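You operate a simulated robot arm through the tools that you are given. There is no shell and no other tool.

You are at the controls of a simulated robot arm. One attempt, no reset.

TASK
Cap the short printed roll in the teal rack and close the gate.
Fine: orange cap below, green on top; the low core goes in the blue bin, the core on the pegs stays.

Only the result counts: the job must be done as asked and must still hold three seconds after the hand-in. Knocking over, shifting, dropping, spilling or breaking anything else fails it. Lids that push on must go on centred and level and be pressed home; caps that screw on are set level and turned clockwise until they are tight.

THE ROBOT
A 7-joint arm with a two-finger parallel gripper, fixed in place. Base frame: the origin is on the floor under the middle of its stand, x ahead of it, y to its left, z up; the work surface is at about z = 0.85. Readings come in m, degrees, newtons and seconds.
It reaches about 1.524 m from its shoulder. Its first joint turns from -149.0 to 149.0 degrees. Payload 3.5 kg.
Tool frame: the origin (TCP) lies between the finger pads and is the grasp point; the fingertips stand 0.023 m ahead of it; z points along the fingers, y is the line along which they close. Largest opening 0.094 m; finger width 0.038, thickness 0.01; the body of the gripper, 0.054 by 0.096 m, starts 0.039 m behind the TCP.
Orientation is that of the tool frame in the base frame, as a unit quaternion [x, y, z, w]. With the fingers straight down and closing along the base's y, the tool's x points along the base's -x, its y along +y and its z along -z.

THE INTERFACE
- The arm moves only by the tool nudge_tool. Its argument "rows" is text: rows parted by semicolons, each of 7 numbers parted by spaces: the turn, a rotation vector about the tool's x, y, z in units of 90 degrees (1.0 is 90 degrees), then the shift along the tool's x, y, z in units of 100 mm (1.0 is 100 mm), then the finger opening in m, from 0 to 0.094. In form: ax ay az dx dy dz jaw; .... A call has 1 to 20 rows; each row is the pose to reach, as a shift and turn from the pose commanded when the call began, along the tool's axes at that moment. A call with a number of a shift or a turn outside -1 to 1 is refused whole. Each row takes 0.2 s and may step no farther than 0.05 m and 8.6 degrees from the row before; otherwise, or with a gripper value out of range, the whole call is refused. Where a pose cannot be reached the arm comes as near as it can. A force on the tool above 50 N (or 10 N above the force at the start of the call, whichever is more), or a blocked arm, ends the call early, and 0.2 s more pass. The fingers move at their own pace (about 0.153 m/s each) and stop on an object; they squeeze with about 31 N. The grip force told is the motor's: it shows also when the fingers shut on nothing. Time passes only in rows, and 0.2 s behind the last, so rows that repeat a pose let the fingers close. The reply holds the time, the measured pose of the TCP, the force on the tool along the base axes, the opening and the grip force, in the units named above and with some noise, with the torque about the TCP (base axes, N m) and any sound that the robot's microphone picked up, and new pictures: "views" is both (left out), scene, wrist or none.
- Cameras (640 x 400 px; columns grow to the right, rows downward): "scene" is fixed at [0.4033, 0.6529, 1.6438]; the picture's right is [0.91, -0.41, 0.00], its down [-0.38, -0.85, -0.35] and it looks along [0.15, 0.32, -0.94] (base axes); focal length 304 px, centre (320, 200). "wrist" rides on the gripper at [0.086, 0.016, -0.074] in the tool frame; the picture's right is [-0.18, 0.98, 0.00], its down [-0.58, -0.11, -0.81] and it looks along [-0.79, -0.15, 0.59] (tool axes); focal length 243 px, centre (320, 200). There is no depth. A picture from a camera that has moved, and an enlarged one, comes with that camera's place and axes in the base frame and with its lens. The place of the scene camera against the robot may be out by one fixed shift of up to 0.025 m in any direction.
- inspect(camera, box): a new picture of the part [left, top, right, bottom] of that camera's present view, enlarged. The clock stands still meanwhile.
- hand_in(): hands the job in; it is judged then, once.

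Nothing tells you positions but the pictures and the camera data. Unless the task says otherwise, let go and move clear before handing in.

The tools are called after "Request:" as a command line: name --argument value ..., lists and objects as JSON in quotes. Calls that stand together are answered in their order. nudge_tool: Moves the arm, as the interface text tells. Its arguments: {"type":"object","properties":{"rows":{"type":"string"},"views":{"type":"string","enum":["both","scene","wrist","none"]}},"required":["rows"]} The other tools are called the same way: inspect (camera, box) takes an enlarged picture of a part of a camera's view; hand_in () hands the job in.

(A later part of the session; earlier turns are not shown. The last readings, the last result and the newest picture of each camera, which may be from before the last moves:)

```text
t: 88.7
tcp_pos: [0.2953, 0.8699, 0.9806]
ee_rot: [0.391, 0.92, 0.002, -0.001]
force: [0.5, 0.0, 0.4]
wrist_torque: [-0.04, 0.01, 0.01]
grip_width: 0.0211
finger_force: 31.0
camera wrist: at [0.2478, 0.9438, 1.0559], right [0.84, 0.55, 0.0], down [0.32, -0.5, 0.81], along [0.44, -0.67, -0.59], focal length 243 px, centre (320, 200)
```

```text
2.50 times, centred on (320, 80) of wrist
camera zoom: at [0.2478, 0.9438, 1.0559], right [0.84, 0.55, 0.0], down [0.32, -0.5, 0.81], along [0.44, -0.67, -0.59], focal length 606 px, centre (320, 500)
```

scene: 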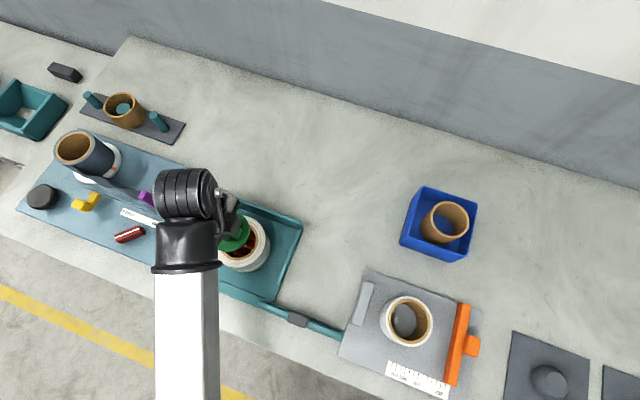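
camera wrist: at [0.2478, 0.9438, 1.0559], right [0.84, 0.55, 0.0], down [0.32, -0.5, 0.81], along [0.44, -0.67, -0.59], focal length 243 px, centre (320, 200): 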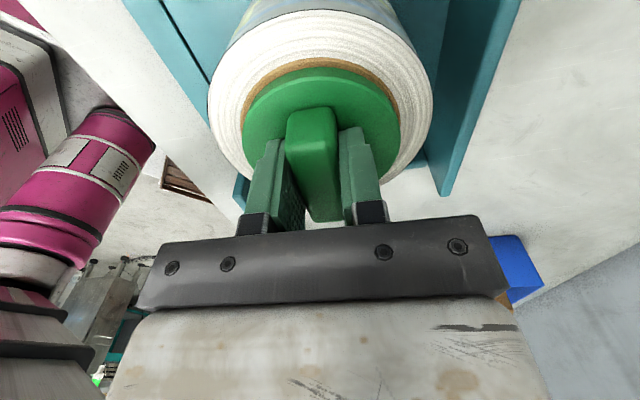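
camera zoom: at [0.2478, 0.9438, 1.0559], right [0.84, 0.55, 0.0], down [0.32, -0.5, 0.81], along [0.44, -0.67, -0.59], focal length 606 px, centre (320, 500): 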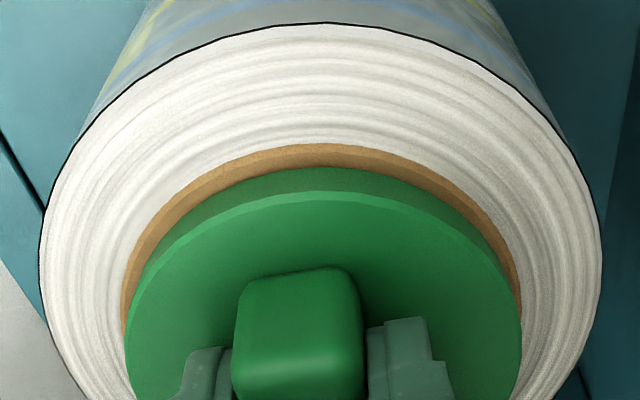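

Nearly home with no resistance. Continuing down in 1 mm steps until it seats.

Request:
nudge_tool --rows "0 0 0 0 0 0.01 0; 0 0 0 0 0 0.02 0; 0 0 0 0 0 0.03 0; 0 0 0 0 0 0.04 0; 0 0 0 0 0 0.05 0; 0 0 0 0 0 0.05 0" --views "wrist"

Request:
inspect --camera "wrist" --box '[200, 0, 440, 160]'

```text
t: 89.7
tcp_pos: [0.2964, 0.8696, 0.9803]
ee_rot: [0.391, 0.921, 0.002, 0.0]
force: [-1.7, -3.3, 16.6]
wrist_torque: [-0.5, 0.11, -0.03]
grip_width: 0.0212
finger_force: 31.1
stopped in row 5: the force on the tool passed its limit at 52 N (the readings are from after the stop); the commanded pose is now the measured one
camera wrist: at [0.248, 0.9437, 1.0557], right [0.84, 0.55, 0.0], down [0.32, -0.5, 0.8], along [0.44, -0.67, -0.59], focal length 243 px, centre (320, 200)
```

wrist: 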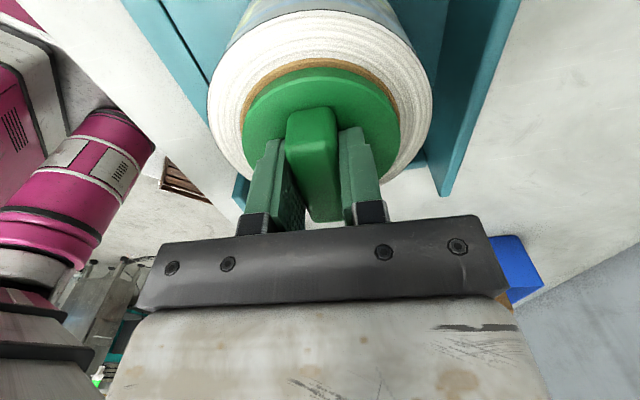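

```text
2.50 times, centred on (320, 80) of wrist
camera zoom: at [0.248, 0.9437, 1.0557], right [0.84, 0.55, 0.0], down [0.32, -0.5, 0.8], along [0.44, -0.67, -0.59], focal length 606 px, centre (320, 500)
```

zoom: 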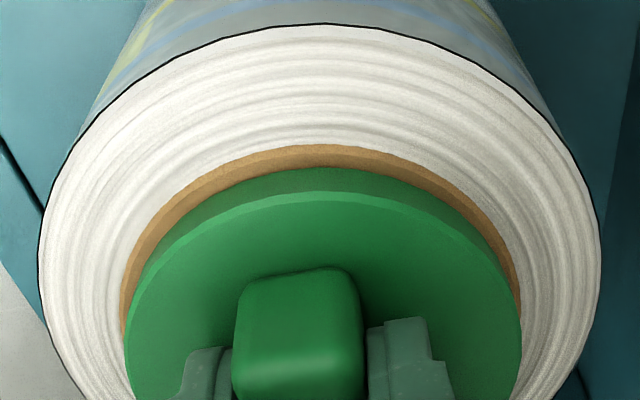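

The cap has met the roll top and held at 52 N. I'll release, rise a little, level the tool, and then press the disc evenly with both fingertips.

Request:
nudge_tool --rows "0 0 0 0 0 0 0.03; 0 0 0 0 0 0 0.05; 0 0 0 0 0 -0.05 0.05; 0.0024 -0.001 0 0 0 -0.1 0.05; 0.0024 -0.001 0 0 0 -0.1 0.05" --views "wrist"

Request:
inspect --camera "wrist" --box '[200, 0, 440, 160]'

```text
t: 90.9
tcp_pos: [0.2954, 0.8706, 0.9891]
ee_rot: [0.391, 0.92, -0.001, -0.001]
force: [-0.7, 0.1, 0.1]
wrist_torque: [-0.03, 0.0, -0.02]
grip_width: 0.0498
finger_force: 0.1
camera wrist: at [0.248, 0.9448, 1.0636], right [0.84, 0.55, 0.0], down [0.33, -0.49, 0.81], along [0.44, -0.67, -0.59], focal length 243 px, centre (320, 200)
```

wrist: 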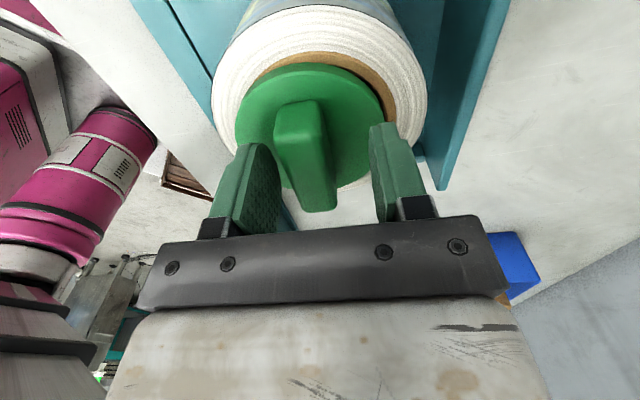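

```text
2.50 times, centred on (320, 80) of wrist
camera zoom: at [0.248, 0.9448, 1.0636], right [0.84, 0.55, 0.0], down [0.33, -0.49, 0.81], along [0.44, -0.67, -0.59], focal length 606 px, centre (320, 500)
```

zoom: 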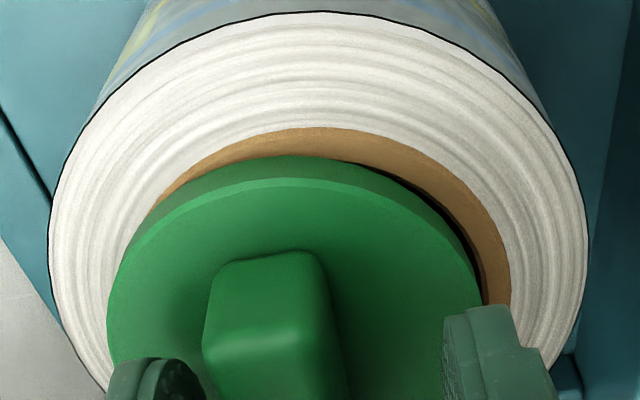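

After release the green cap looks shifted a few millimetres to one side with a dark gap on the other. I'll back away and look at it from a lower angle before doing anything more.

Request:
nudge_tool --rows "0 0 0 0 0 -0.2 0.05; 0 0 0 0 0 -0.5 0.05; 0 0 0 0.4 0 -0.5 0.05; 0 0 0 0.8 0 -0.5 0.05; 0 0 0 1.0 0 -0.4 0.05; 0 0 0 1.0 0 -0.2 0.05; 0 0 0 1.0 0 -0.2 0.05" --views "both"

Request:
inspect --camera "wrist" --box '[220, 60, 420, 210]'

Request:
inspect --camera "scene" --box '[200, 190, 300, 290]'

```text
t: 92.5
tcp_pos: [0.2266, 0.9435, 1.0092]
ee_rot: [0.391, 0.921, 0.0, 0.0]
force: [-0.4, 0.8, -0.1]
wrist_torque: [0.01, -0.02, 0.01]
grip_width: 0.05
finger_force: 0.0
camera wrist: at [0.1784, 1.0171, 1.0836], right [0.84, 0.55, 0.0], down [0.33, -0.49, 0.81], along [0.44, -0.67, -0.59], focal length 243 px, centre (320, 200)
```

scene: 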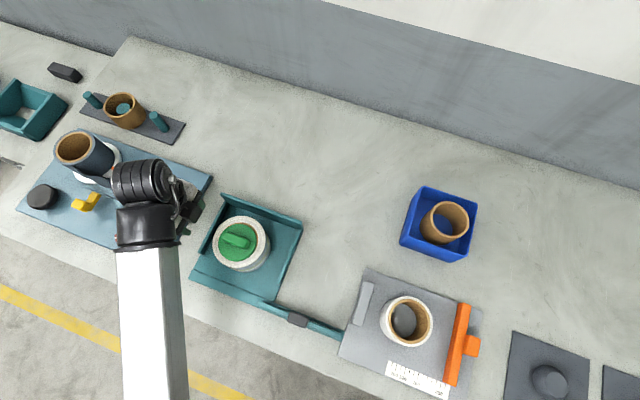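
wrist: 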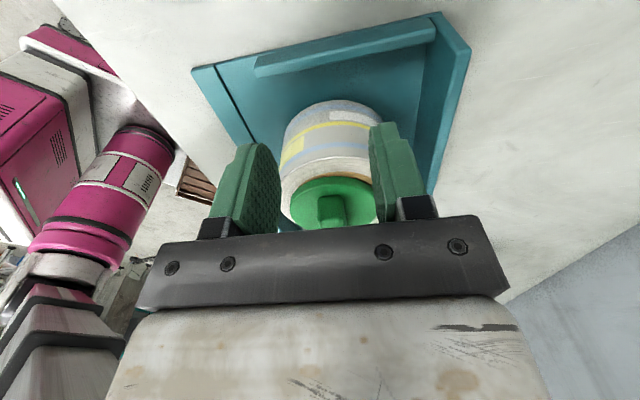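

```text
2.67 times, centred on (320, 135) of wrist
camera zoom: at [0.1784, 1.0171, 1.0836], right [0.84, 0.55, 0.0], down [0.33, -0.49, 0.81], along [0.44, -0.67, -0.59], focal length 647 px, centre (320, 373)
```

zoom: 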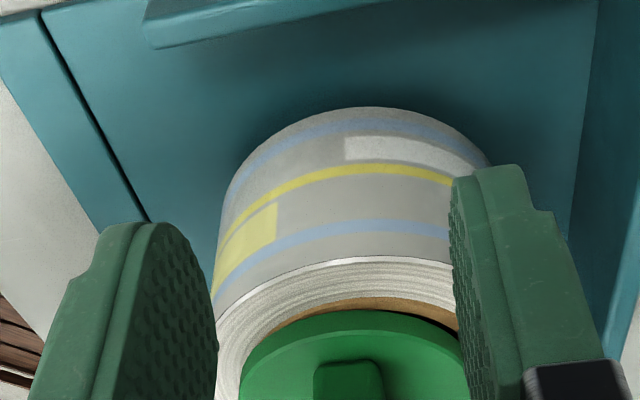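

```text
4.00 times, centred on (250, 240) of scene
camera zoom: at [0.4033, 0.6529, 1.6438], right [0.91, -0.41, 0.0], down [-0.38, -0.85, -0.35], along [0.15, 0.32, -0.94], focal length 1218 px, centre (600, 40)
```

zoom: 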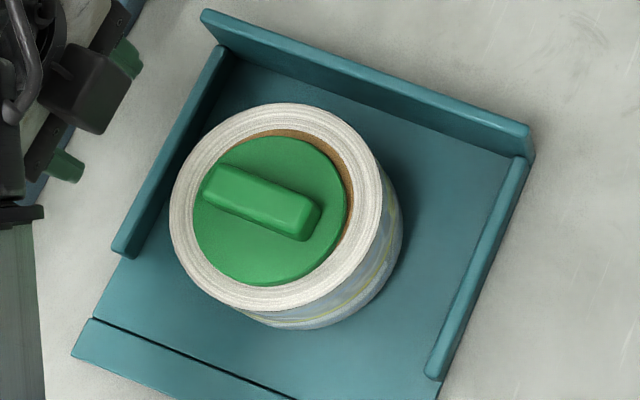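

Request:
nudge_tool --rows "0 0 0 0.25 0 0 0.08; 0 0 0 0.5 0 0.2 0.094; 0 0 0 0.5 0 0.4 0.094; 0 0 0 0.5 0 0.5 0.094; 0 0 0 0.5 0 0.5 0.094" --views "wrist"

Request:
inspect --camera "wrist" --box '[230, 100, 420, 230]'

```text
t: 93.7
tcp_pos: [0.1903, 0.9792, 0.959]
ee_rot: [0.39, 0.921, 0.0, 0.0]
force: [0.1, 0.0, 0.8]
wrist_torque: [0.0, 0.02, -0.02]
grip_width: 0.0939
finger_force: 0.2
camera wrist: at [0.1437, 1.053, 1.0339], right [0.84, 0.55, 0.0], down [0.33, -0.49, 0.81], along [0.44, -0.67, -0.59], focal length 243 px, centre (320, 200)
```

wrist: 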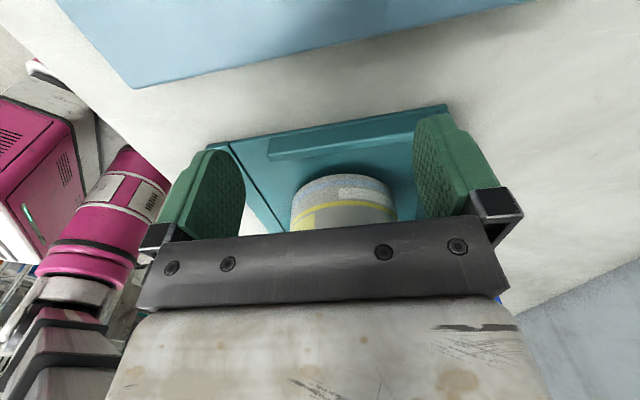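

```text
3.08 times, centred on (325, 165) of wrist
camera zoom: at [0.1437, 1.053, 1.0339], right [0.84, 0.55, 0.0], down [0.33, -0.49, 0.81], along [0.44, -0.67, -0.59], focal length 746 px, centre (305, 308)
```

zoom: 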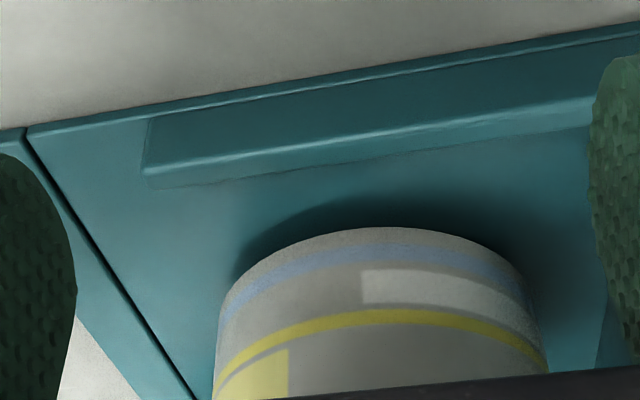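

Request:
inspect --camera "scene" --box '[210, 210, 275, 275]'

```text
6.15 times, centred on (242, 242) of scene
camera zoom: at [0.4033, 0.6529, 1.6438], right [0.91, -0.41, 0.0], down [-0.38, -0.85, -0.35], along [0.15, 0.32, -0.94], focal length 1874 px, centre (797, -62)
```

zoom: 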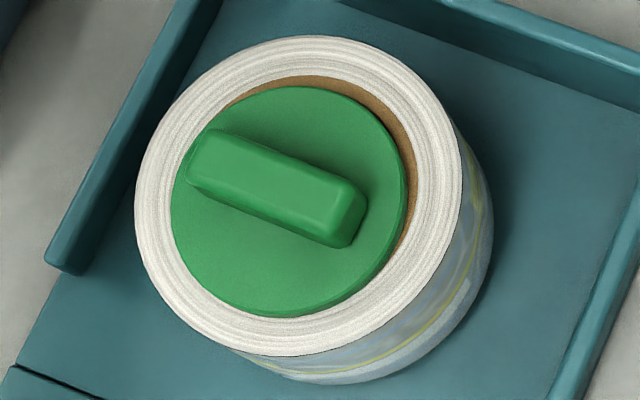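

The cap is flat and its plug is in the core, but on release one fingertip dragged it ~4 mm toward the front. I'll come back over it, re-grip only the handle (tips clear of the disc) to recentre it.

Request:
nudge_tool --rows "0 0 0 0 0 -0.3 0.06; 0 0 0 0 0 -0.7 0.06; 0 0 0 -0.3 0 -0.8 0.06; 0 0 0 -0.6 0 -0.8 0.06; 0 0 0 -0.8 0 -0.8 0.06" --views "none"

Request:
nudge_tool --rows "0 0 0 -0.3 0 0 0.06; 0 0 0 -0.6 0 0 0.06; 0 0 0 -0.72 -0.007 0.1 0.06; 0 0 0 -0.72 -0.007 0.2 0.06; 0 0 0 -0.72 -0.007 0.2 0.06" --views "wrist"

Request:
nudge_tool --rows "0 0 0 0 0 0 0.06" --views "none"

Request:
inspect --camera "wrist" --box '[200, 0, 440, 160]'

```text
t: 94.9
tcp_pos: [0.2471, 0.9212, 1.0391]
ee_rot: [0.391, 0.92, 0.0, 0.0]
force: [-0.1, 0.1, -0.2]
wrist_torque: [-0.01, -0.05, 0.02]
grip_width: 0.0598
finger_force: 0.1
```

```text
t: 96.1
tcp_pos: [0.2984, 0.8687, 1.02]
ee_rot: [0.391, 0.921, -0.001, 0.001]
force: [-0.4, -0.2, -0.4]
wrist_torque: [0.0, 0.03, 0.02]
grip_width: 0.0598
finger_force: 0.0
camera wrist: at [0.2495, 0.9422, 1.0944], right [0.84, 0.55, 0.0], down [0.33, -0.49, 0.81], along [0.44, -0.67, -0.59], focal length 243 px, centre (320, 200)
```

wrist: 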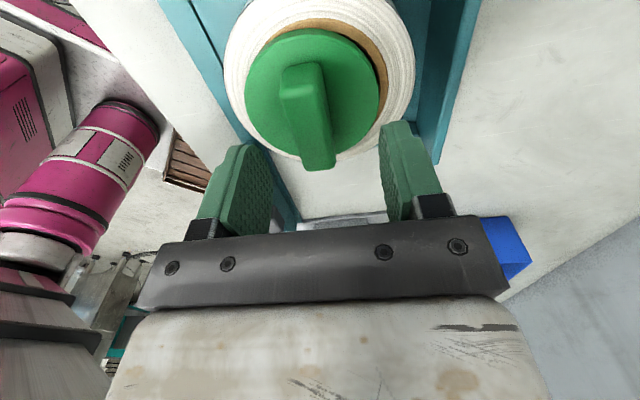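

```text
t: 96.5
tcp_pos: [0.297, 0.8687, 1.0202]
ee_rot: [0.391, 0.921, 0.0, 0.0]
force: [0.6, -0.4, -0.4]
wrist_torque: [-0.01, -0.01, 0.0]
grip_width: 0.0601
finger_force: 0.0
```

```text
2.50 times, centred on (320, 80) of wrist
camera zoom: at [0.2494, 0.9423, 1.0943], right [0.84, 0.55, 0.0], down [0.33, -0.49, 0.81], along [0.44, -0.67, -0.59], focal length 606 px, centre (320, 500)
```

zoom: 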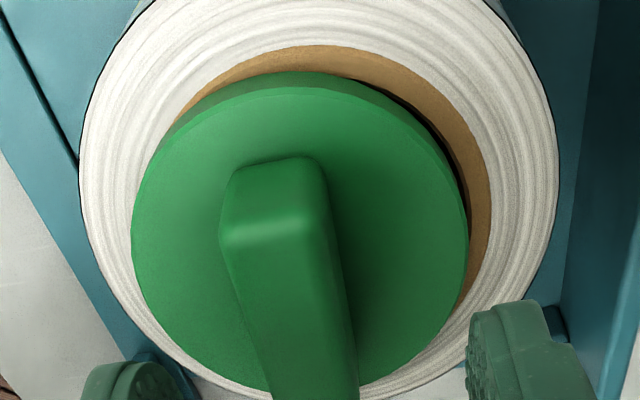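

The jaw is now centred on the roll axis to within half a millimetre. Lowering with tips ~3 mm clear of the disc and closing on the handle to pull the cap to centre.

Request:
nudge_tool --rows "0 0 0 0 0 0.15 0.06; 0 0 0 0 0 0.3 0.06; 0 0 0 0 0 0.355 0.06; 0 0 0 0 0 0.355 0.06; 0 0 0 0 0 0.355 0.03; 0 0 0 0 0 0.355 0.02; 0 0 0 0 0 0.355 0.0; 0 0 0 0 0 0.355 0.0" --views "wrist"

Request:
inspect --camera "wrist" --box '[200, 0, 440, 160]'

Request:
inspect --camera "scene" --box '[210, 210, 275, 275]'

```text
t: 98.3
tcp_pos: [0.2967, 0.8685, 0.9839]
ee_rot: [0.39, 0.921, 0.0, -0.001]
force: [0.2, -0.3, -0.3]
wrist_torque: [0.05, 0.01, -0.03]
grip_width: 0.0211
finger_force: 31.1
camera wrist: at [0.2491, 0.9424, 1.0586], right [0.84, 0.55, 0.0], down [0.33, -0.49, 0.81], along [0.44, -0.67, -0.59], focal length 243 px, centre (320, 200)
```

wrist: 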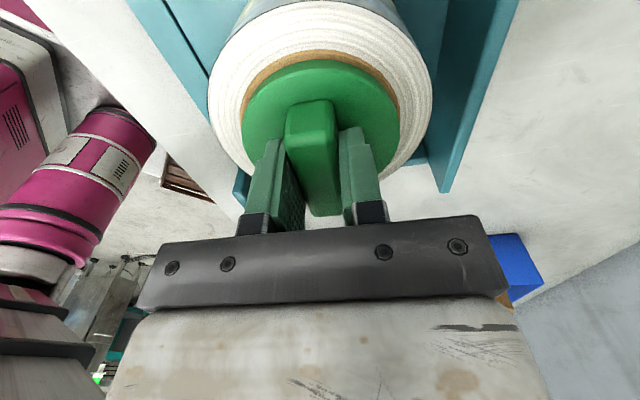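

```text
2.50 times, centred on (320, 80) of wrist
camera zoom: at [0.2491, 0.9424, 1.0586], right [0.84, 0.55, 0.0], down [0.33, -0.49, 0.81], along [0.44, -0.67, -0.59], focal length 606 px, centre (320, 500)
```

zoom: 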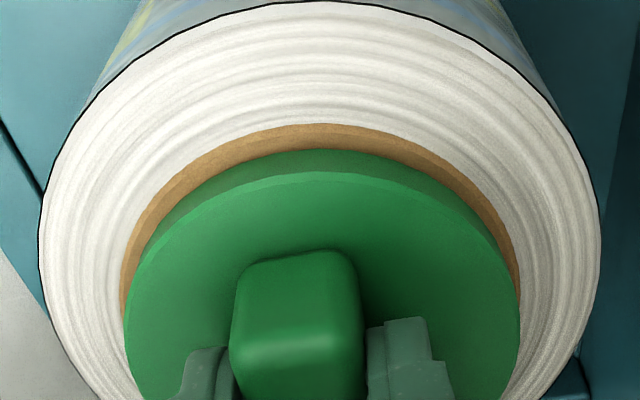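

```text
6.15 times, centred on (242, 242) of scene
camera zoom: at [0.4033, 0.6529, 1.6438], right [0.91, -0.41, 0.0], down [-0.38, -0.85, -0.35], along [0.15, 0.32, -0.94], focal length 1874 px, centre (797, -62)
```

zoom: 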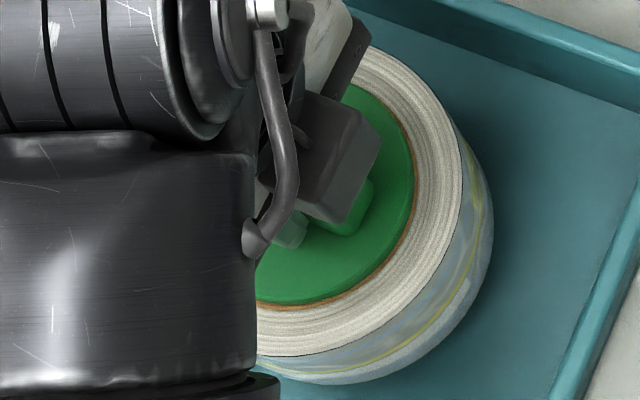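

The cap is now concentric. Releasing without load, rising, then closing the fingers to press straight down on the handle's middle.

Request:
nudge_tool --rows "0 0 0 0.01 0 0 0.0; 0 0 0 0.01 0 0 0.03; 0 0 0 0.01 0 0 0.05; 0 0 0 0.01 0 -0.2 0.05; 0 0 0 0.01 0 -0.38 0.05; 0 0 0 0.01 0 -0.38 0.02; 0 0 0 0.01 0 -0.38 0.0; 0 0 0 0.01 0 -0.38 0.0" --views "wrist"

Request:
inspect --camera "wrist" --box '[200, 0, 440, 160]'

```text
t: 100.1
tcp_pos: [0.2982, 0.8671, 1.0217]
ee_rot: [0.391, 0.921, 0.0, 0.0]
force: [0.0, -0.6, 0.0]
wrist_torque: [0.03, -0.02, 0.01]
grip_width: 0.0
finger_force: 30.7
camera wrist: at [0.249, 0.9426, 1.0967], right [0.84, 0.55, 0.0], down [0.33, -0.49, 0.81], along [0.44, -0.67, -0.59], focal length 243 px, centre (320, 200)
```

wrist: 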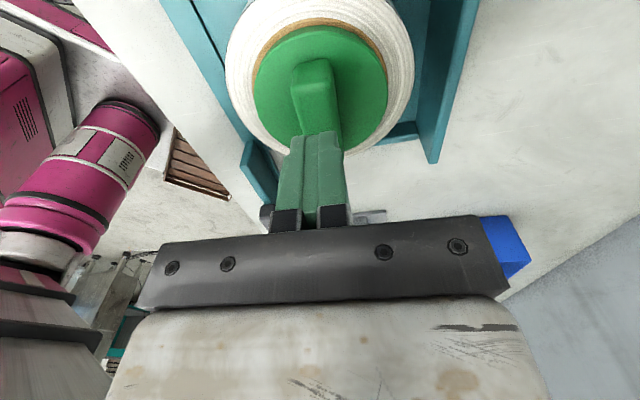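

```text
2.50 times, centred on (320, 80) of wrist
camera zoom: at [0.249, 0.9426, 1.0967], right [0.84, 0.55, 0.0], down [0.33, -0.49, 0.81], along [0.44, -0.67, -0.59], focal length 606 px, centre (320, 500)
```

zoom: 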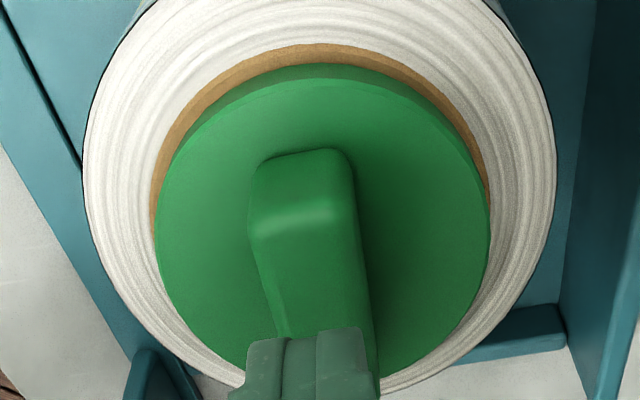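

Request:
nudge_tool --rows "0 0 0 0 0 0.1 0; 0 0 0 0 0 0.17 0; 0 0 0 0 0 0.19 0; 0 0 0 0 0 0.21 0; 0 0 0 0 0 0.23 0; 0 0 0 0 0 0.25 0; 0 0 0 0 0 0.27 0; 0 0 0 0 0 0.29 0" --views "none"

```text
t: 100.9
tcp_pos: [0.2965, 0.8685, 1.0078]
ee_rot: [0.391, 0.921, 0.002, 0.0]
force: [-0.8, -2.9, 19.5]
wrist_torque: [-0.14, -0.04, -0.01]
grip_width: 0.0001
finger_force: 31.1
stopped in row 4: the force on the tool passed its limit at 54 N (the readings are from after the stop); the commanded pose is now the measured one
```

Request:
nudge_tool --rows "0 0 0 0 0 0.01 0; 0 0 0 0 0 0.02 0; 0 0 0 0 0 0.03 0; 0 0 0 0 0 0.04 0; 0 0 0 0 0 0.05 0; 0 0 0 0 0 0.06 0; 0 0 0 0 0 0.07 0" --views "wrist"

Request:
inspect --camera "wrist" --box '[200, 0, 440, 160]'

```text
t: 101.6
tcp_pos: [0.2961, 0.87, 1.0074]
ee_rot: [0.391, 0.92, 0.002, 0.001]
force: [-1.3, -4.2, 20.5]
wrist_torque: [-0.2, -0.04, -0.03]
grip_width: 0.0
finger_force: 31.3
stopped in row 3: the force on the tool passed its limit at 53 N (the readings are from after the stop); the commanded pose is now the measured one
camera wrist: at [0.2491, 0.9432, 1.0827], right [0.84, 0.55, 0.01], down [0.32, -0.5, 0.8], along [0.44, -0.67, -0.59], focal length 243 px, centre (320, 200)
```

wrist: 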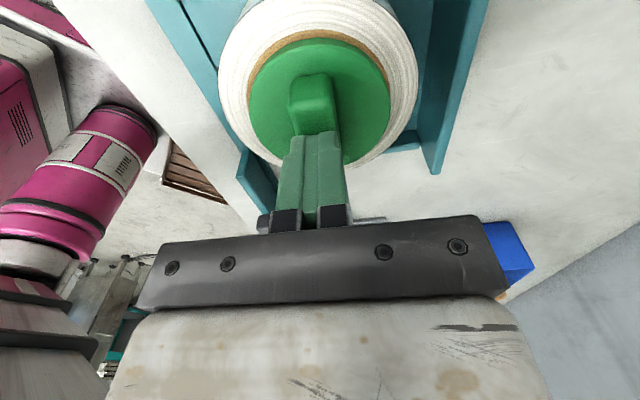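

```text
2.50 times, centred on (320, 80) of wrist
camera zoom: at [0.2491, 0.9432, 1.0827], right [0.84, 0.55, 0.01], down [0.32, -0.5, 0.8], along [0.44, -0.67, -0.59], focal length 606 px, centre (320, 500)
```

zoom: 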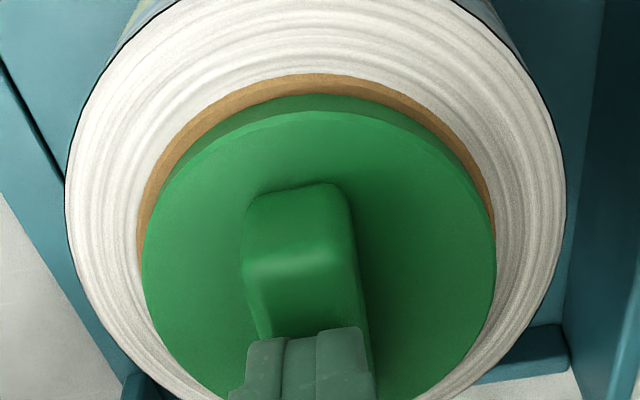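

It does not move further under 53 N. I'll back off and tilt the wrist for a near-horizontal look at the disc–roll seam.

Request:
nudge_tool --rows "0 0 0 0 0 -0.2 0; 0 0 0 0 0 -0.5 0; 0 0 0 0.3 0 -0.5 0.04; 0 0 0 0.6 0 -0.5 0.094; 0 0 0 0.92 0 -0.5 0.094; 0 0 0 0.92 0 -0.5 0.094" --views "none"

Request:
nudge_tool --rows "0 -0.08 0 0 0 0.2 0.094; 0 -0.16 0 0 0 0.4 0.094; 0 -0.24 0 0 0 0.6 0.094; 0 -0.333 0 0 0 0.7 0.094; 0 -0.333 0 0 0 0.75 0.094; 0 -0.333 0 0 0 0.75 0.094" --views "both"

Request:
inspect --camera "wrist" --box '[230, 90, 420, 220]'

```text
t: 103.0
tcp_pos: [0.2319, 0.9364, 1.0558]
ee_rot: [0.391, 0.92, 0.003, 0.0]
force: [-0.6, 0.8, 0.0]
wrist_torque: [0.01, -0.02, 0.0]
grip_width: 0.0941
finger_force: 0.1
```

```text
t: 104.4
tcp_pos: [0.2355, 0.9377, 0.9807]
ee_rot: [0.377, 0.89, -0.093, 0.238]
force: [0.5, 0.1, -0.2]
wrist_torque: [0.03, -0.01, 0.02]
grip_width: 0.0937
finger_force: 0.1
out of reach, approached as far as the arm can: row 4
camera wrist: at [0.169, 1.0279, 1.003], right [0.81, 0.57, 0.1], down [-0.01, -0.16, 0.99], along [0.58, -0.81, -0.12], focal length 243 px, centre (320, 200)
```

scene: 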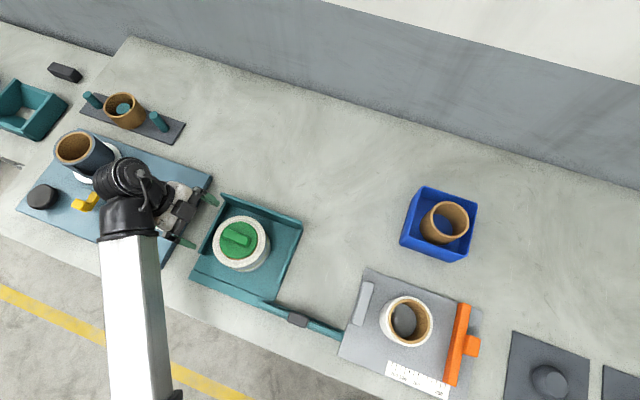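
wrist: 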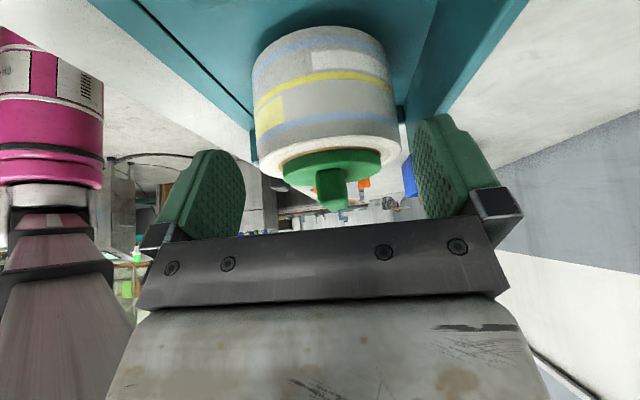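

```text
3.08 times, centred on (325, 155) of wrist
camera zoom: at [0.169, 1.0279, 1.003], right [0.81, 0.57, 0.1], down [-0.01, -0.16, 0.99], along [0.58, -0.81, -0.12], focal length 746 px, centre (305, 338)
```

zoom: 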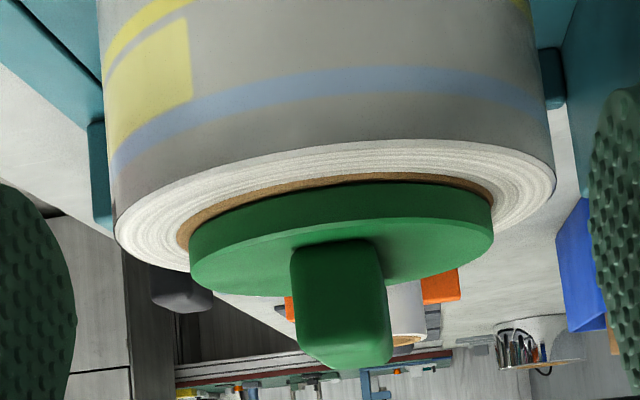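

Request:
inspect --camera "wrist" --box '[275, 125, 400, 195]'

Request:
inspect --camera "wrist" --box '[235, 0, 415, 110]'

```text
5.12 times, centred on (338, 160) of wrist
camera zoom: at [0.169, 1.0279, 1.003], right [0.81, 0.57, 0.1], down [-0.01, -0.16, 0.99], along [0.58, -0.81, -0.12], focal length 1242 px, centre (230, 405)
```

zoom: 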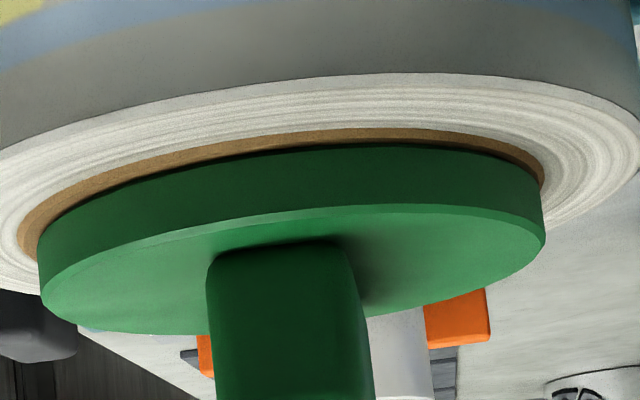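

```text
3.56 times, centred on (325, 55) of wrist
camera zoom: at [0.169, 1.0279, 1.003], right [0.81, 0.57, 0.1], down [-0.01, -0.16, 0.99], along [0.58, -0.81, -0.12], focal length 863 px, centre (302, 716)
```

zoom: 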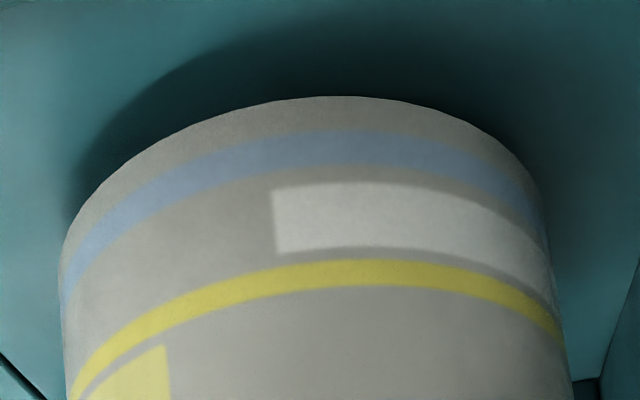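

Seam is tight all round with the disc level on the roll. Now I'll level the tool again, rise over the roll, and head for the gate handle at the front.

Request:
nudge_tool --rows "0 0 0 -0.1 0 -0.17 0.094; 0 0.08 0 -0.2 0 -0.35 0.06; 0 0.16 0 -0.3 0 -0.52 0.03; 0 0.25 0 -0.4 0 -0.69 0.03; 0 0.333 0 -0.4 0 -0.69 0.03; 0 0.333 0 -0.4 0 -0.69 0.03" --views "none"

```text
t: 105.8
tcp_pos: [0.2347, 0.9363, 1.0621]
ee_rot: [0.391, 0.92, 0.003, 0.0]
force: [0.4, -0.3, -0.4]
wrist_torque: [-0.02, -0.01, -0.01]
grip_width: 0.0301
finger_force: 0.0
out of reach, approached as far as the arm can: row 1
```

Request:
nudge_tool --rows "0.0035 -0.0015 -0.028 -0.3 -0.2 0 0.03; 0.0035 -0.0015 -0.028 -0.6 -0.4 0 0.03; 0.0035 -0.0015 -0.028 -0.88 -0.62 0 0.06; 0.0035 -0.0015 -0.028 -0.88 -0.62 0 0.06" --views "none"

Request:
nudge_tool --rows "0 0 0 -0.3 -0.2 0 0.06; 0 0 0 -0.6 -0.4 0 0.06; 0 0 0 -0.88 -0.62 0 0.06; 0 0 0 -0.88 -0.62 0 0.06" --views "both"

Request:
inspect --camera "wrist" --box '[0, 0, 640, 120]'

Request:
inspect --camera "scene" --box '[170, 180, 350, 350]'

```text
t: 106.8
tcp_pos: [0.251, 0.8286, 1.0594]
ee_rot: [0.371, 0.929, 0.0, -0.001]
force: [-0.3, 0.6, 0.2]
wrist_torque: [0.01, -0.01, 0.01]
grip_width: 0.0598
finger_force: 0.0
```

```text
t: 107.8
tcp_pos: [0.27, 0.7222, 1.0594]
ee_rot: [0.371, 0.929, 0.0, 0.0]
force: [0.1, -0.9, -0.6]
wrist_torque: [0.02, 0.0, 0.03]
grip_width: 0.0599
finger_force: 0.0
camera wrist: at [0.219, 0.7944, 1.1348], right [0.81, 0.59, 0.0], down [0.35, -0.48, 0.81], along [0.47, -0.65, -0.59], focal length 243 px, centre (320, 200)
```

scene: 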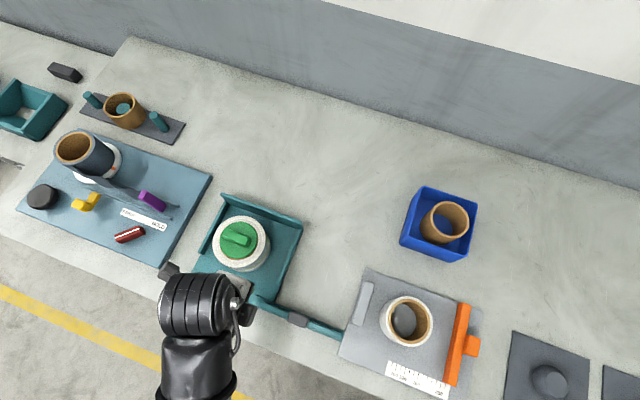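
wrist: 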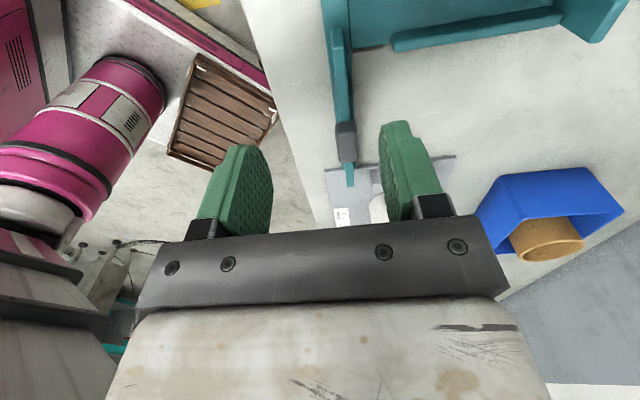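

```text
1.00 times, centred on (320, 60) of wrist (not enlarged: the box is as wide or as high as the picture)
camera zoom: at [0.219, 0.7944, 1.1348], right [0.81, 0.59, 0.0], down [0.35, -0.48, 0.81], along [0.47, -0.65, -0.59], focal length 243 px, centre (320, 340)
```

zoom: 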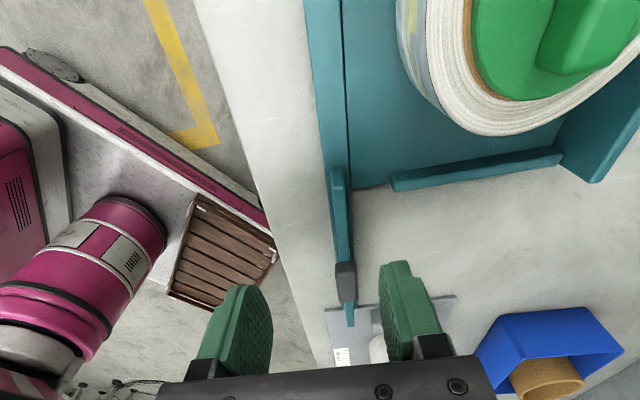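

```text
2.35 times, centred on (260, 265) of scene
camera zoom: at [0.4033, 0.6529, 1.6438], right [0.91, -0.41, 0.0], down [-0.38, -0.85, -0.35], along [0.15, 0.32, -0.94], focal length 716 px, centre (461, 47)
```

zoom: 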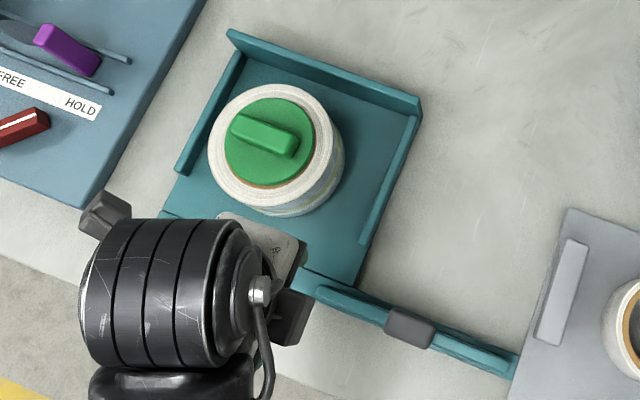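

Request:
inspect --camera "wrist" --box '[290, 10, 410, 200]'

Request:
inspect --camera "scene" --box '[245, 280, 350, 345]'

```text
2.11 times, centred on (350, 105) of wrist
camera zoom: at [0.219, 0.7944, 1.1348], right [0.81, 0.59, 0.0], down [0.35, -0.48, 0.81], along [0.47, -0.65, -0.59], focal length 511 px, centre (257, 400)
```

zoom: 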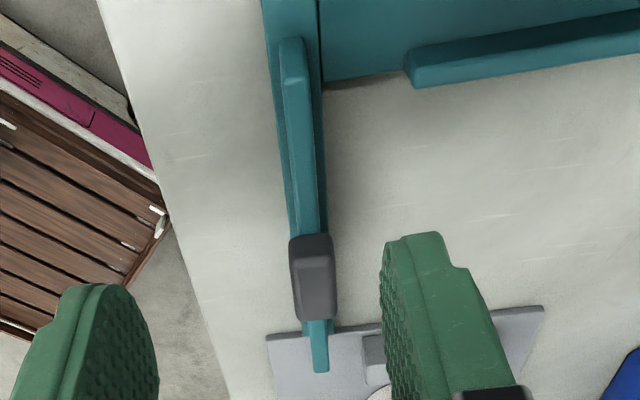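

```text
6.10 times, centred on (298, 312) of scene
camera zoom: at [0.4033, 0.6529, 1.6438], right [0.91, -0.41, 0.0], down [-0.38, -0.85, -0.35], along [0.15, 0.32, -0.94], focal length 1856 px, centre (457, -486)
```

zoom: 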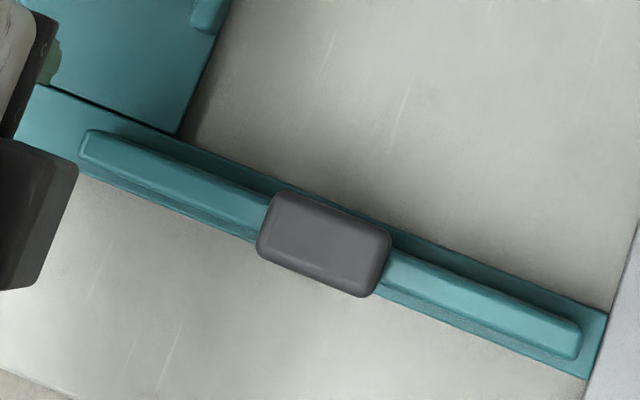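

The gate is a thin bar with a dark grip block, sitting at the right end of its track; it must slide ~0.19 m to the left. Moving above the grip block for a close look.

Request:
nudge_tool --rows "0 0 0 -0.3 0.04 0.1 0.06; 0 0 0 -0.6 0.08 0.3 0.06; 0 0 0 -0.9 0.12 0.5 0.06; 0 0 0 -0.9 0.12 0.5 0.06" --views "wrist"

Request:
inspect --camera "wrist" --box '[0, 0, 640, 100]'

Request:
inspect --camera "wrist" --box '[240, 0, 420, 110]'

```text
t: 108.8
tcp_pos: [0.3433, 0.669, 1.0086]
ee_rot: [0.371, 0.929, -0.001, 0.0]
force: [0.3, 0.3, 1.0]
wrist_torque: [0.02, 0.01, 0.01]
grip_width: 0.06
finger_force: 0.1
camera wrist: at [0.2932, 0.7408, 1.0829], right [0.81, 0.59, 0.0], down [0.35, -0.48, 0.81], along [0.47, -0.65, -0.59], focal length 243 px, centre (320, 200)
```

wrist: 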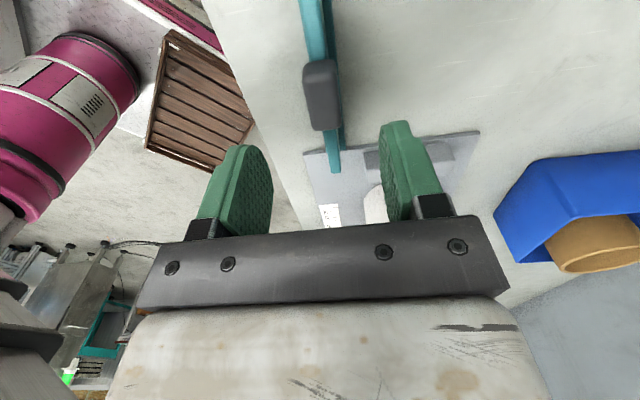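

```text
1.00 times, centred on (320, 50) of wrist (not enlarged: the box is as wide or as high as the picture)
camera zoom: at [0.2932, 0.7408, 1.0829], right [0.81, 0.59, 0.0], down [0.35, -0.48, 0.81], along [0.47, -0.65, -0.59], focal length 243 px, centre (320, 350)
```

zoom: 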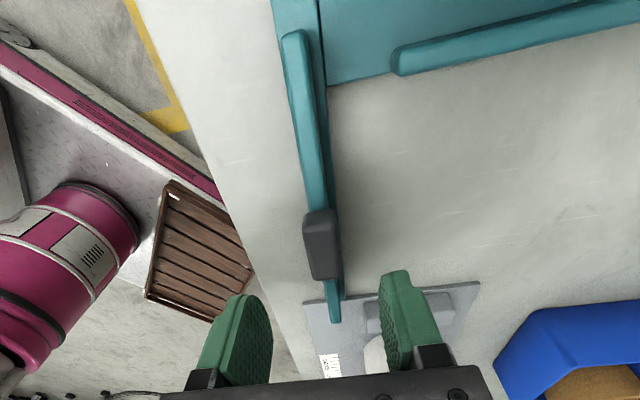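

```text
3.56 times, centred on (330, 55) of wrist
camera zoom: at [0.2932, 0.7408, 1.0829], right [0.81, 0.59, 0.0], down [0.35, -0.48, 0.81], along [0.47, -0.65, -0.59], focal length 863 px, centre (284, 716)
```

zoom: 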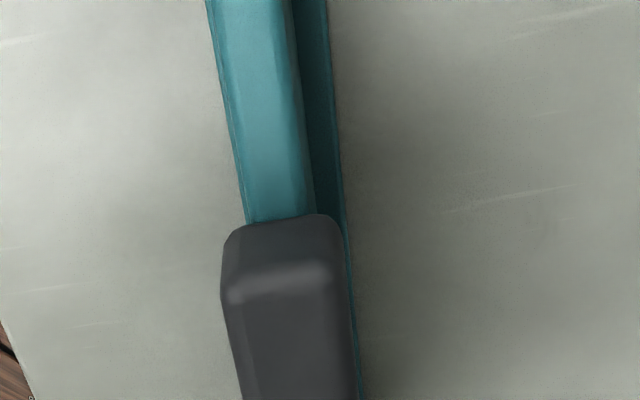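

The grip block is ~42×26 mm with its top near z 0.924, centred under the jaw in y. Lowering around it and gripping.

Request:
nudge_tool --rows "0 0 0 -0.14 0 0.2 0.06; 0 0 0 -0.14 0 0.5 0.06; 0 0 0 -0.14 0 0.7 0.06; 0 0 0 -0.14 0 0.82 0.06; 0 0 0 -0.14 0 0.82 0.06" --views "wrist"

Request:
inspect --camera "wrist" --box '[200, 60, 440, 220]'

```text
t: 110.0
tcp_pos: [0.3555, 0.6592, 0.9289]
ee_rot: [0.371, 0.929, 0.0, 0.0]
force: [-0.3, -0.3, -0.8]
wrist_torque: [-0.02, -0.02, 0.03]
grip_width: 0.0601
finger_force: 0.0
camera wrist: at [0.304, 0.7324, 1.0035], right [0.81, 0.59, 0.0], down [0.35, -0.48, 0.81], along [0.47, -0.65, -0.59], focal length 243 px, centre (320, 200)
```

wrist: 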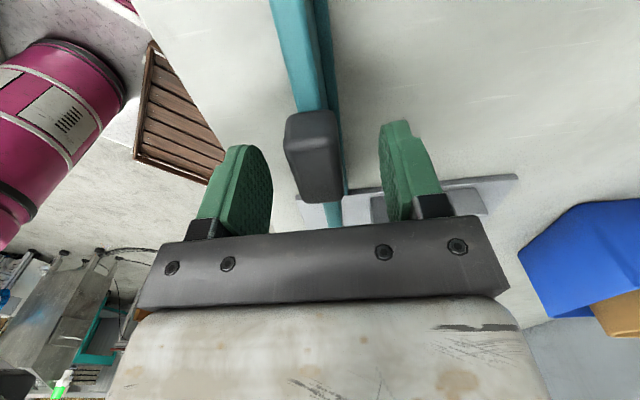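

```text
2.50 times, centred on (320, 140) of wrist
camera zoom: at [0.304, 0.7324, 1.0035], right [0.81, 0.59, 0.0], down [0.35, -0.48, 0.81], along [0.47, -0.65, -0.59], focal length 606 px, centre (320, 350)
```

zoom: 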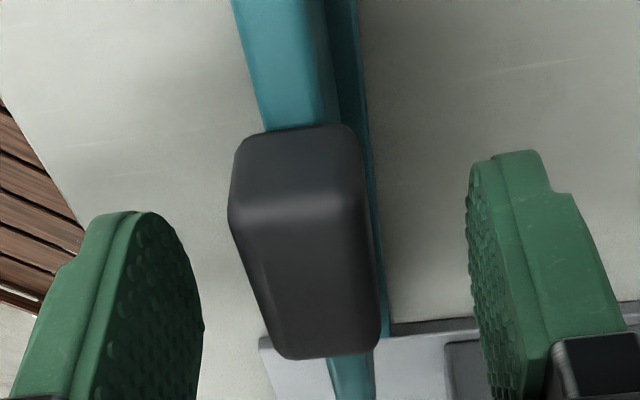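

Request:
nudge_tool --rows "0 0 0 0 0 0 0.03; 0 0 0 0 0 0 0.01; 0 0 0 0 0 0 0.0; 0 0 0 0 0 0 0.0" --views "wrist"

```text
t: 111.0
tcp_pos: [0.3555, 0.6598, 0.9285]
ee_rot: [0.372, 0.928, -0.001, -0.001]
force: [-10.8, -9.2, -4.7]
wrist_torque: [0.02, 0.12, -2.16]
grip_width: 0.0246
finger_force: 44.3
camera wrist: at [0.3034, 0.7317, 1.0035], right [0.81, 0.58, 0.0], down [0.35, -0.48, 0.81], along [0.47, -0.66, -0.59], focal length 243 px, centre (320, 200)
```

wrist: 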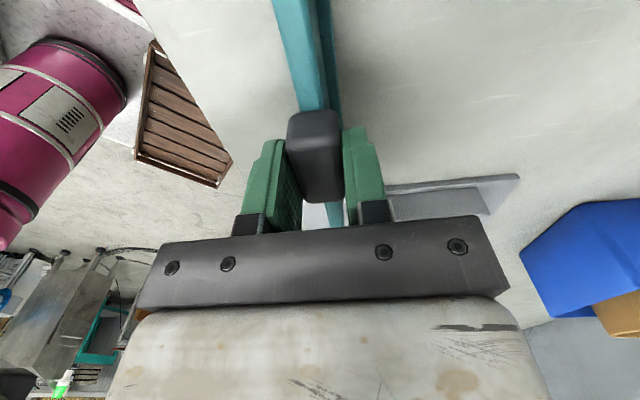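

The grip shows a side force and a twist, so the jaw is ~2° off the gate's line. I'll open slightly, turn and shift to match, and re-grip.

Request:
nudge_tool --rows "0 0 0 0 0 0 0.04; 0 0 0 0 0 0 0.05; 0 0 0.022 0 -0.01 0 0.05; 0 0 0.022 0 -0.01 0 0.05; 0 0 0.022 0 -0.01 0 0.03; 0 0 0.022 0 -0.01 0 0.0; 0 0 0.022 0 -0.01 0 0.0; 0 0 0.022 0 -0.01 0 0.0" --views "wrist"

```text
t: 112.8
tcp_pos: [0.354, 0.66, 0.9281]
ee_rot: [0.386, 0.923, 0.0, -0.001]
force: [-3.0, -2.1, -0.9]
wrist_torque: [-0.09, -0.08, 2.16]
grip_width: 0.024
finger_force: 45.6
camera wrist: at [0.3051, 0.7337, 1.0034], right [0.83, 0.56, 0.0], down [0.33, -0.49, 0.81], along [0.45, -0.67, -0.59], focal length 243 px, centre (320, 200)
```

wrist: 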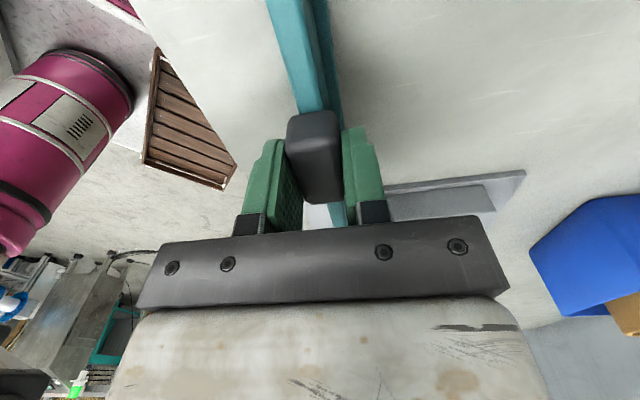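

Request:
nudge_tool --rows "0 0 -0.006 0 0 0 0.0; 0 0 -0.011 0 -0.003 0 0.0; 0 0 -0.011 0 -0.003 0 0.0" --views "none"

```text
t: 113.6
tcp_pos: [0.3536, 0.6604, 0.9288]
ee_rot: [0.38, 0.925, 0.0, 0.0]
force: [-2.6, -0.9, -1.8]
wrist_torque: [0.23, 0.21, -2.18]
grip_width: 0.0237
finger_force: 44.6
```

Request:
nudge_tool --rows "0 0 0.002 0 -0.002 0 0.0; 0 0 0.004 0 -0.002 0 0.0; 0 0 0.004 0 -0.002 0 0.0" --views "none"

```text
t: 114.4
tcp_pos: [0.3544, 0.6602, 0.9295]
ee_rot: [0.382, 0.924, 0.001, -0.001]
force: [-1.8, -1.6, 4.0]
wrist_torque: [-0.53, -0.39, -0.81]
grip_width: 0.0239
finger_force: 44.9
```

Torque is now small; the gate line is at 45°. Sliding the gate along its track toward the left.

Request:
nudge_tool --rows "0 0 0 0.1 0 0 0; 0 0 0 0.25 0 0 0; 0 0 0 0.4 0 0 0; 0 0 0 0.55 0 0 0; 0 0 0 0.7 0 0 0; 0 0 0 0.85 0 0 0; 0 0 0 0.95 0 0 0; 0 0 0 0.95 0 0 0" --views "both"

Request:
inspect --camera "scene" --box '[170, 180, 350, 350]'

```text
t: 116.2
tcp_pos: [0.2865, 0.7289, 0.9292]
ee_rot: [0.382, 0.924, 0.001, 0.0]
force: [3.7, 2.9, -12.0]
wrist_torque: [-0.18, 0.03, -0.77]
grip_width: 0.0239
finger_force: 44.8
camera wrist: at [0.2368, 0.8008, 1.0034], right [0.82, 0.57, 0.0], down [0.34, -0.49, 0.81], along [0.46, -0.66, -0.59], focal length 243 px, centre (320, 200)
```

scene: 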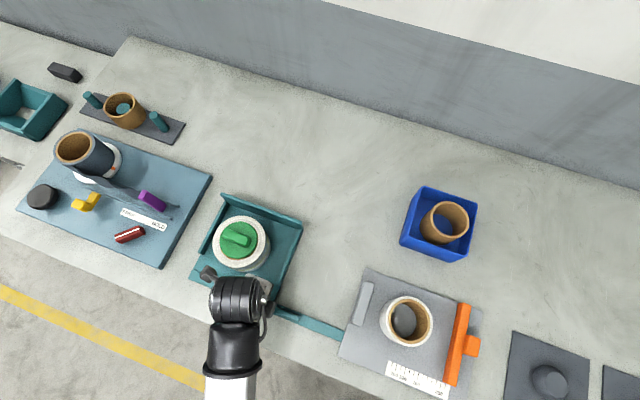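
wrist: 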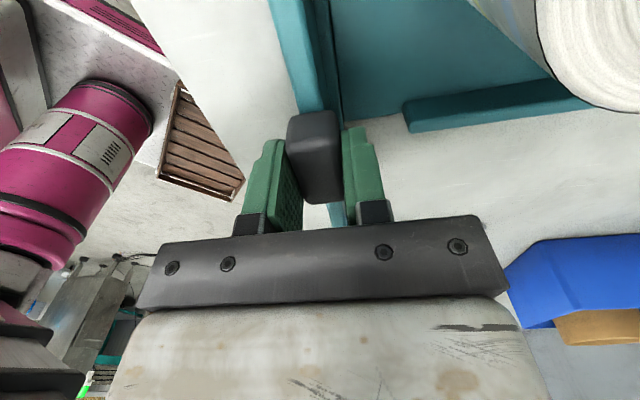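

```text
2.35 times, centred on (260, 265) of scene
camera zoom: at [0.4033, 0.6529, 1.6438], right [0.91, -0.41, 0.0], down [-0.38, -0.85, -0.35], along [0.15, 0.32, -0.94], focal length 716 px, centre (461, 47)
```

zoom: 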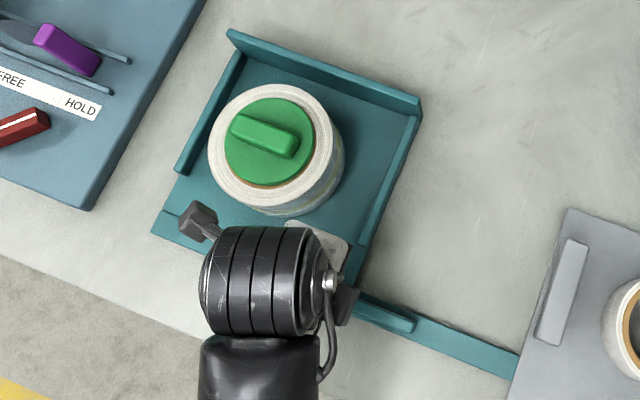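

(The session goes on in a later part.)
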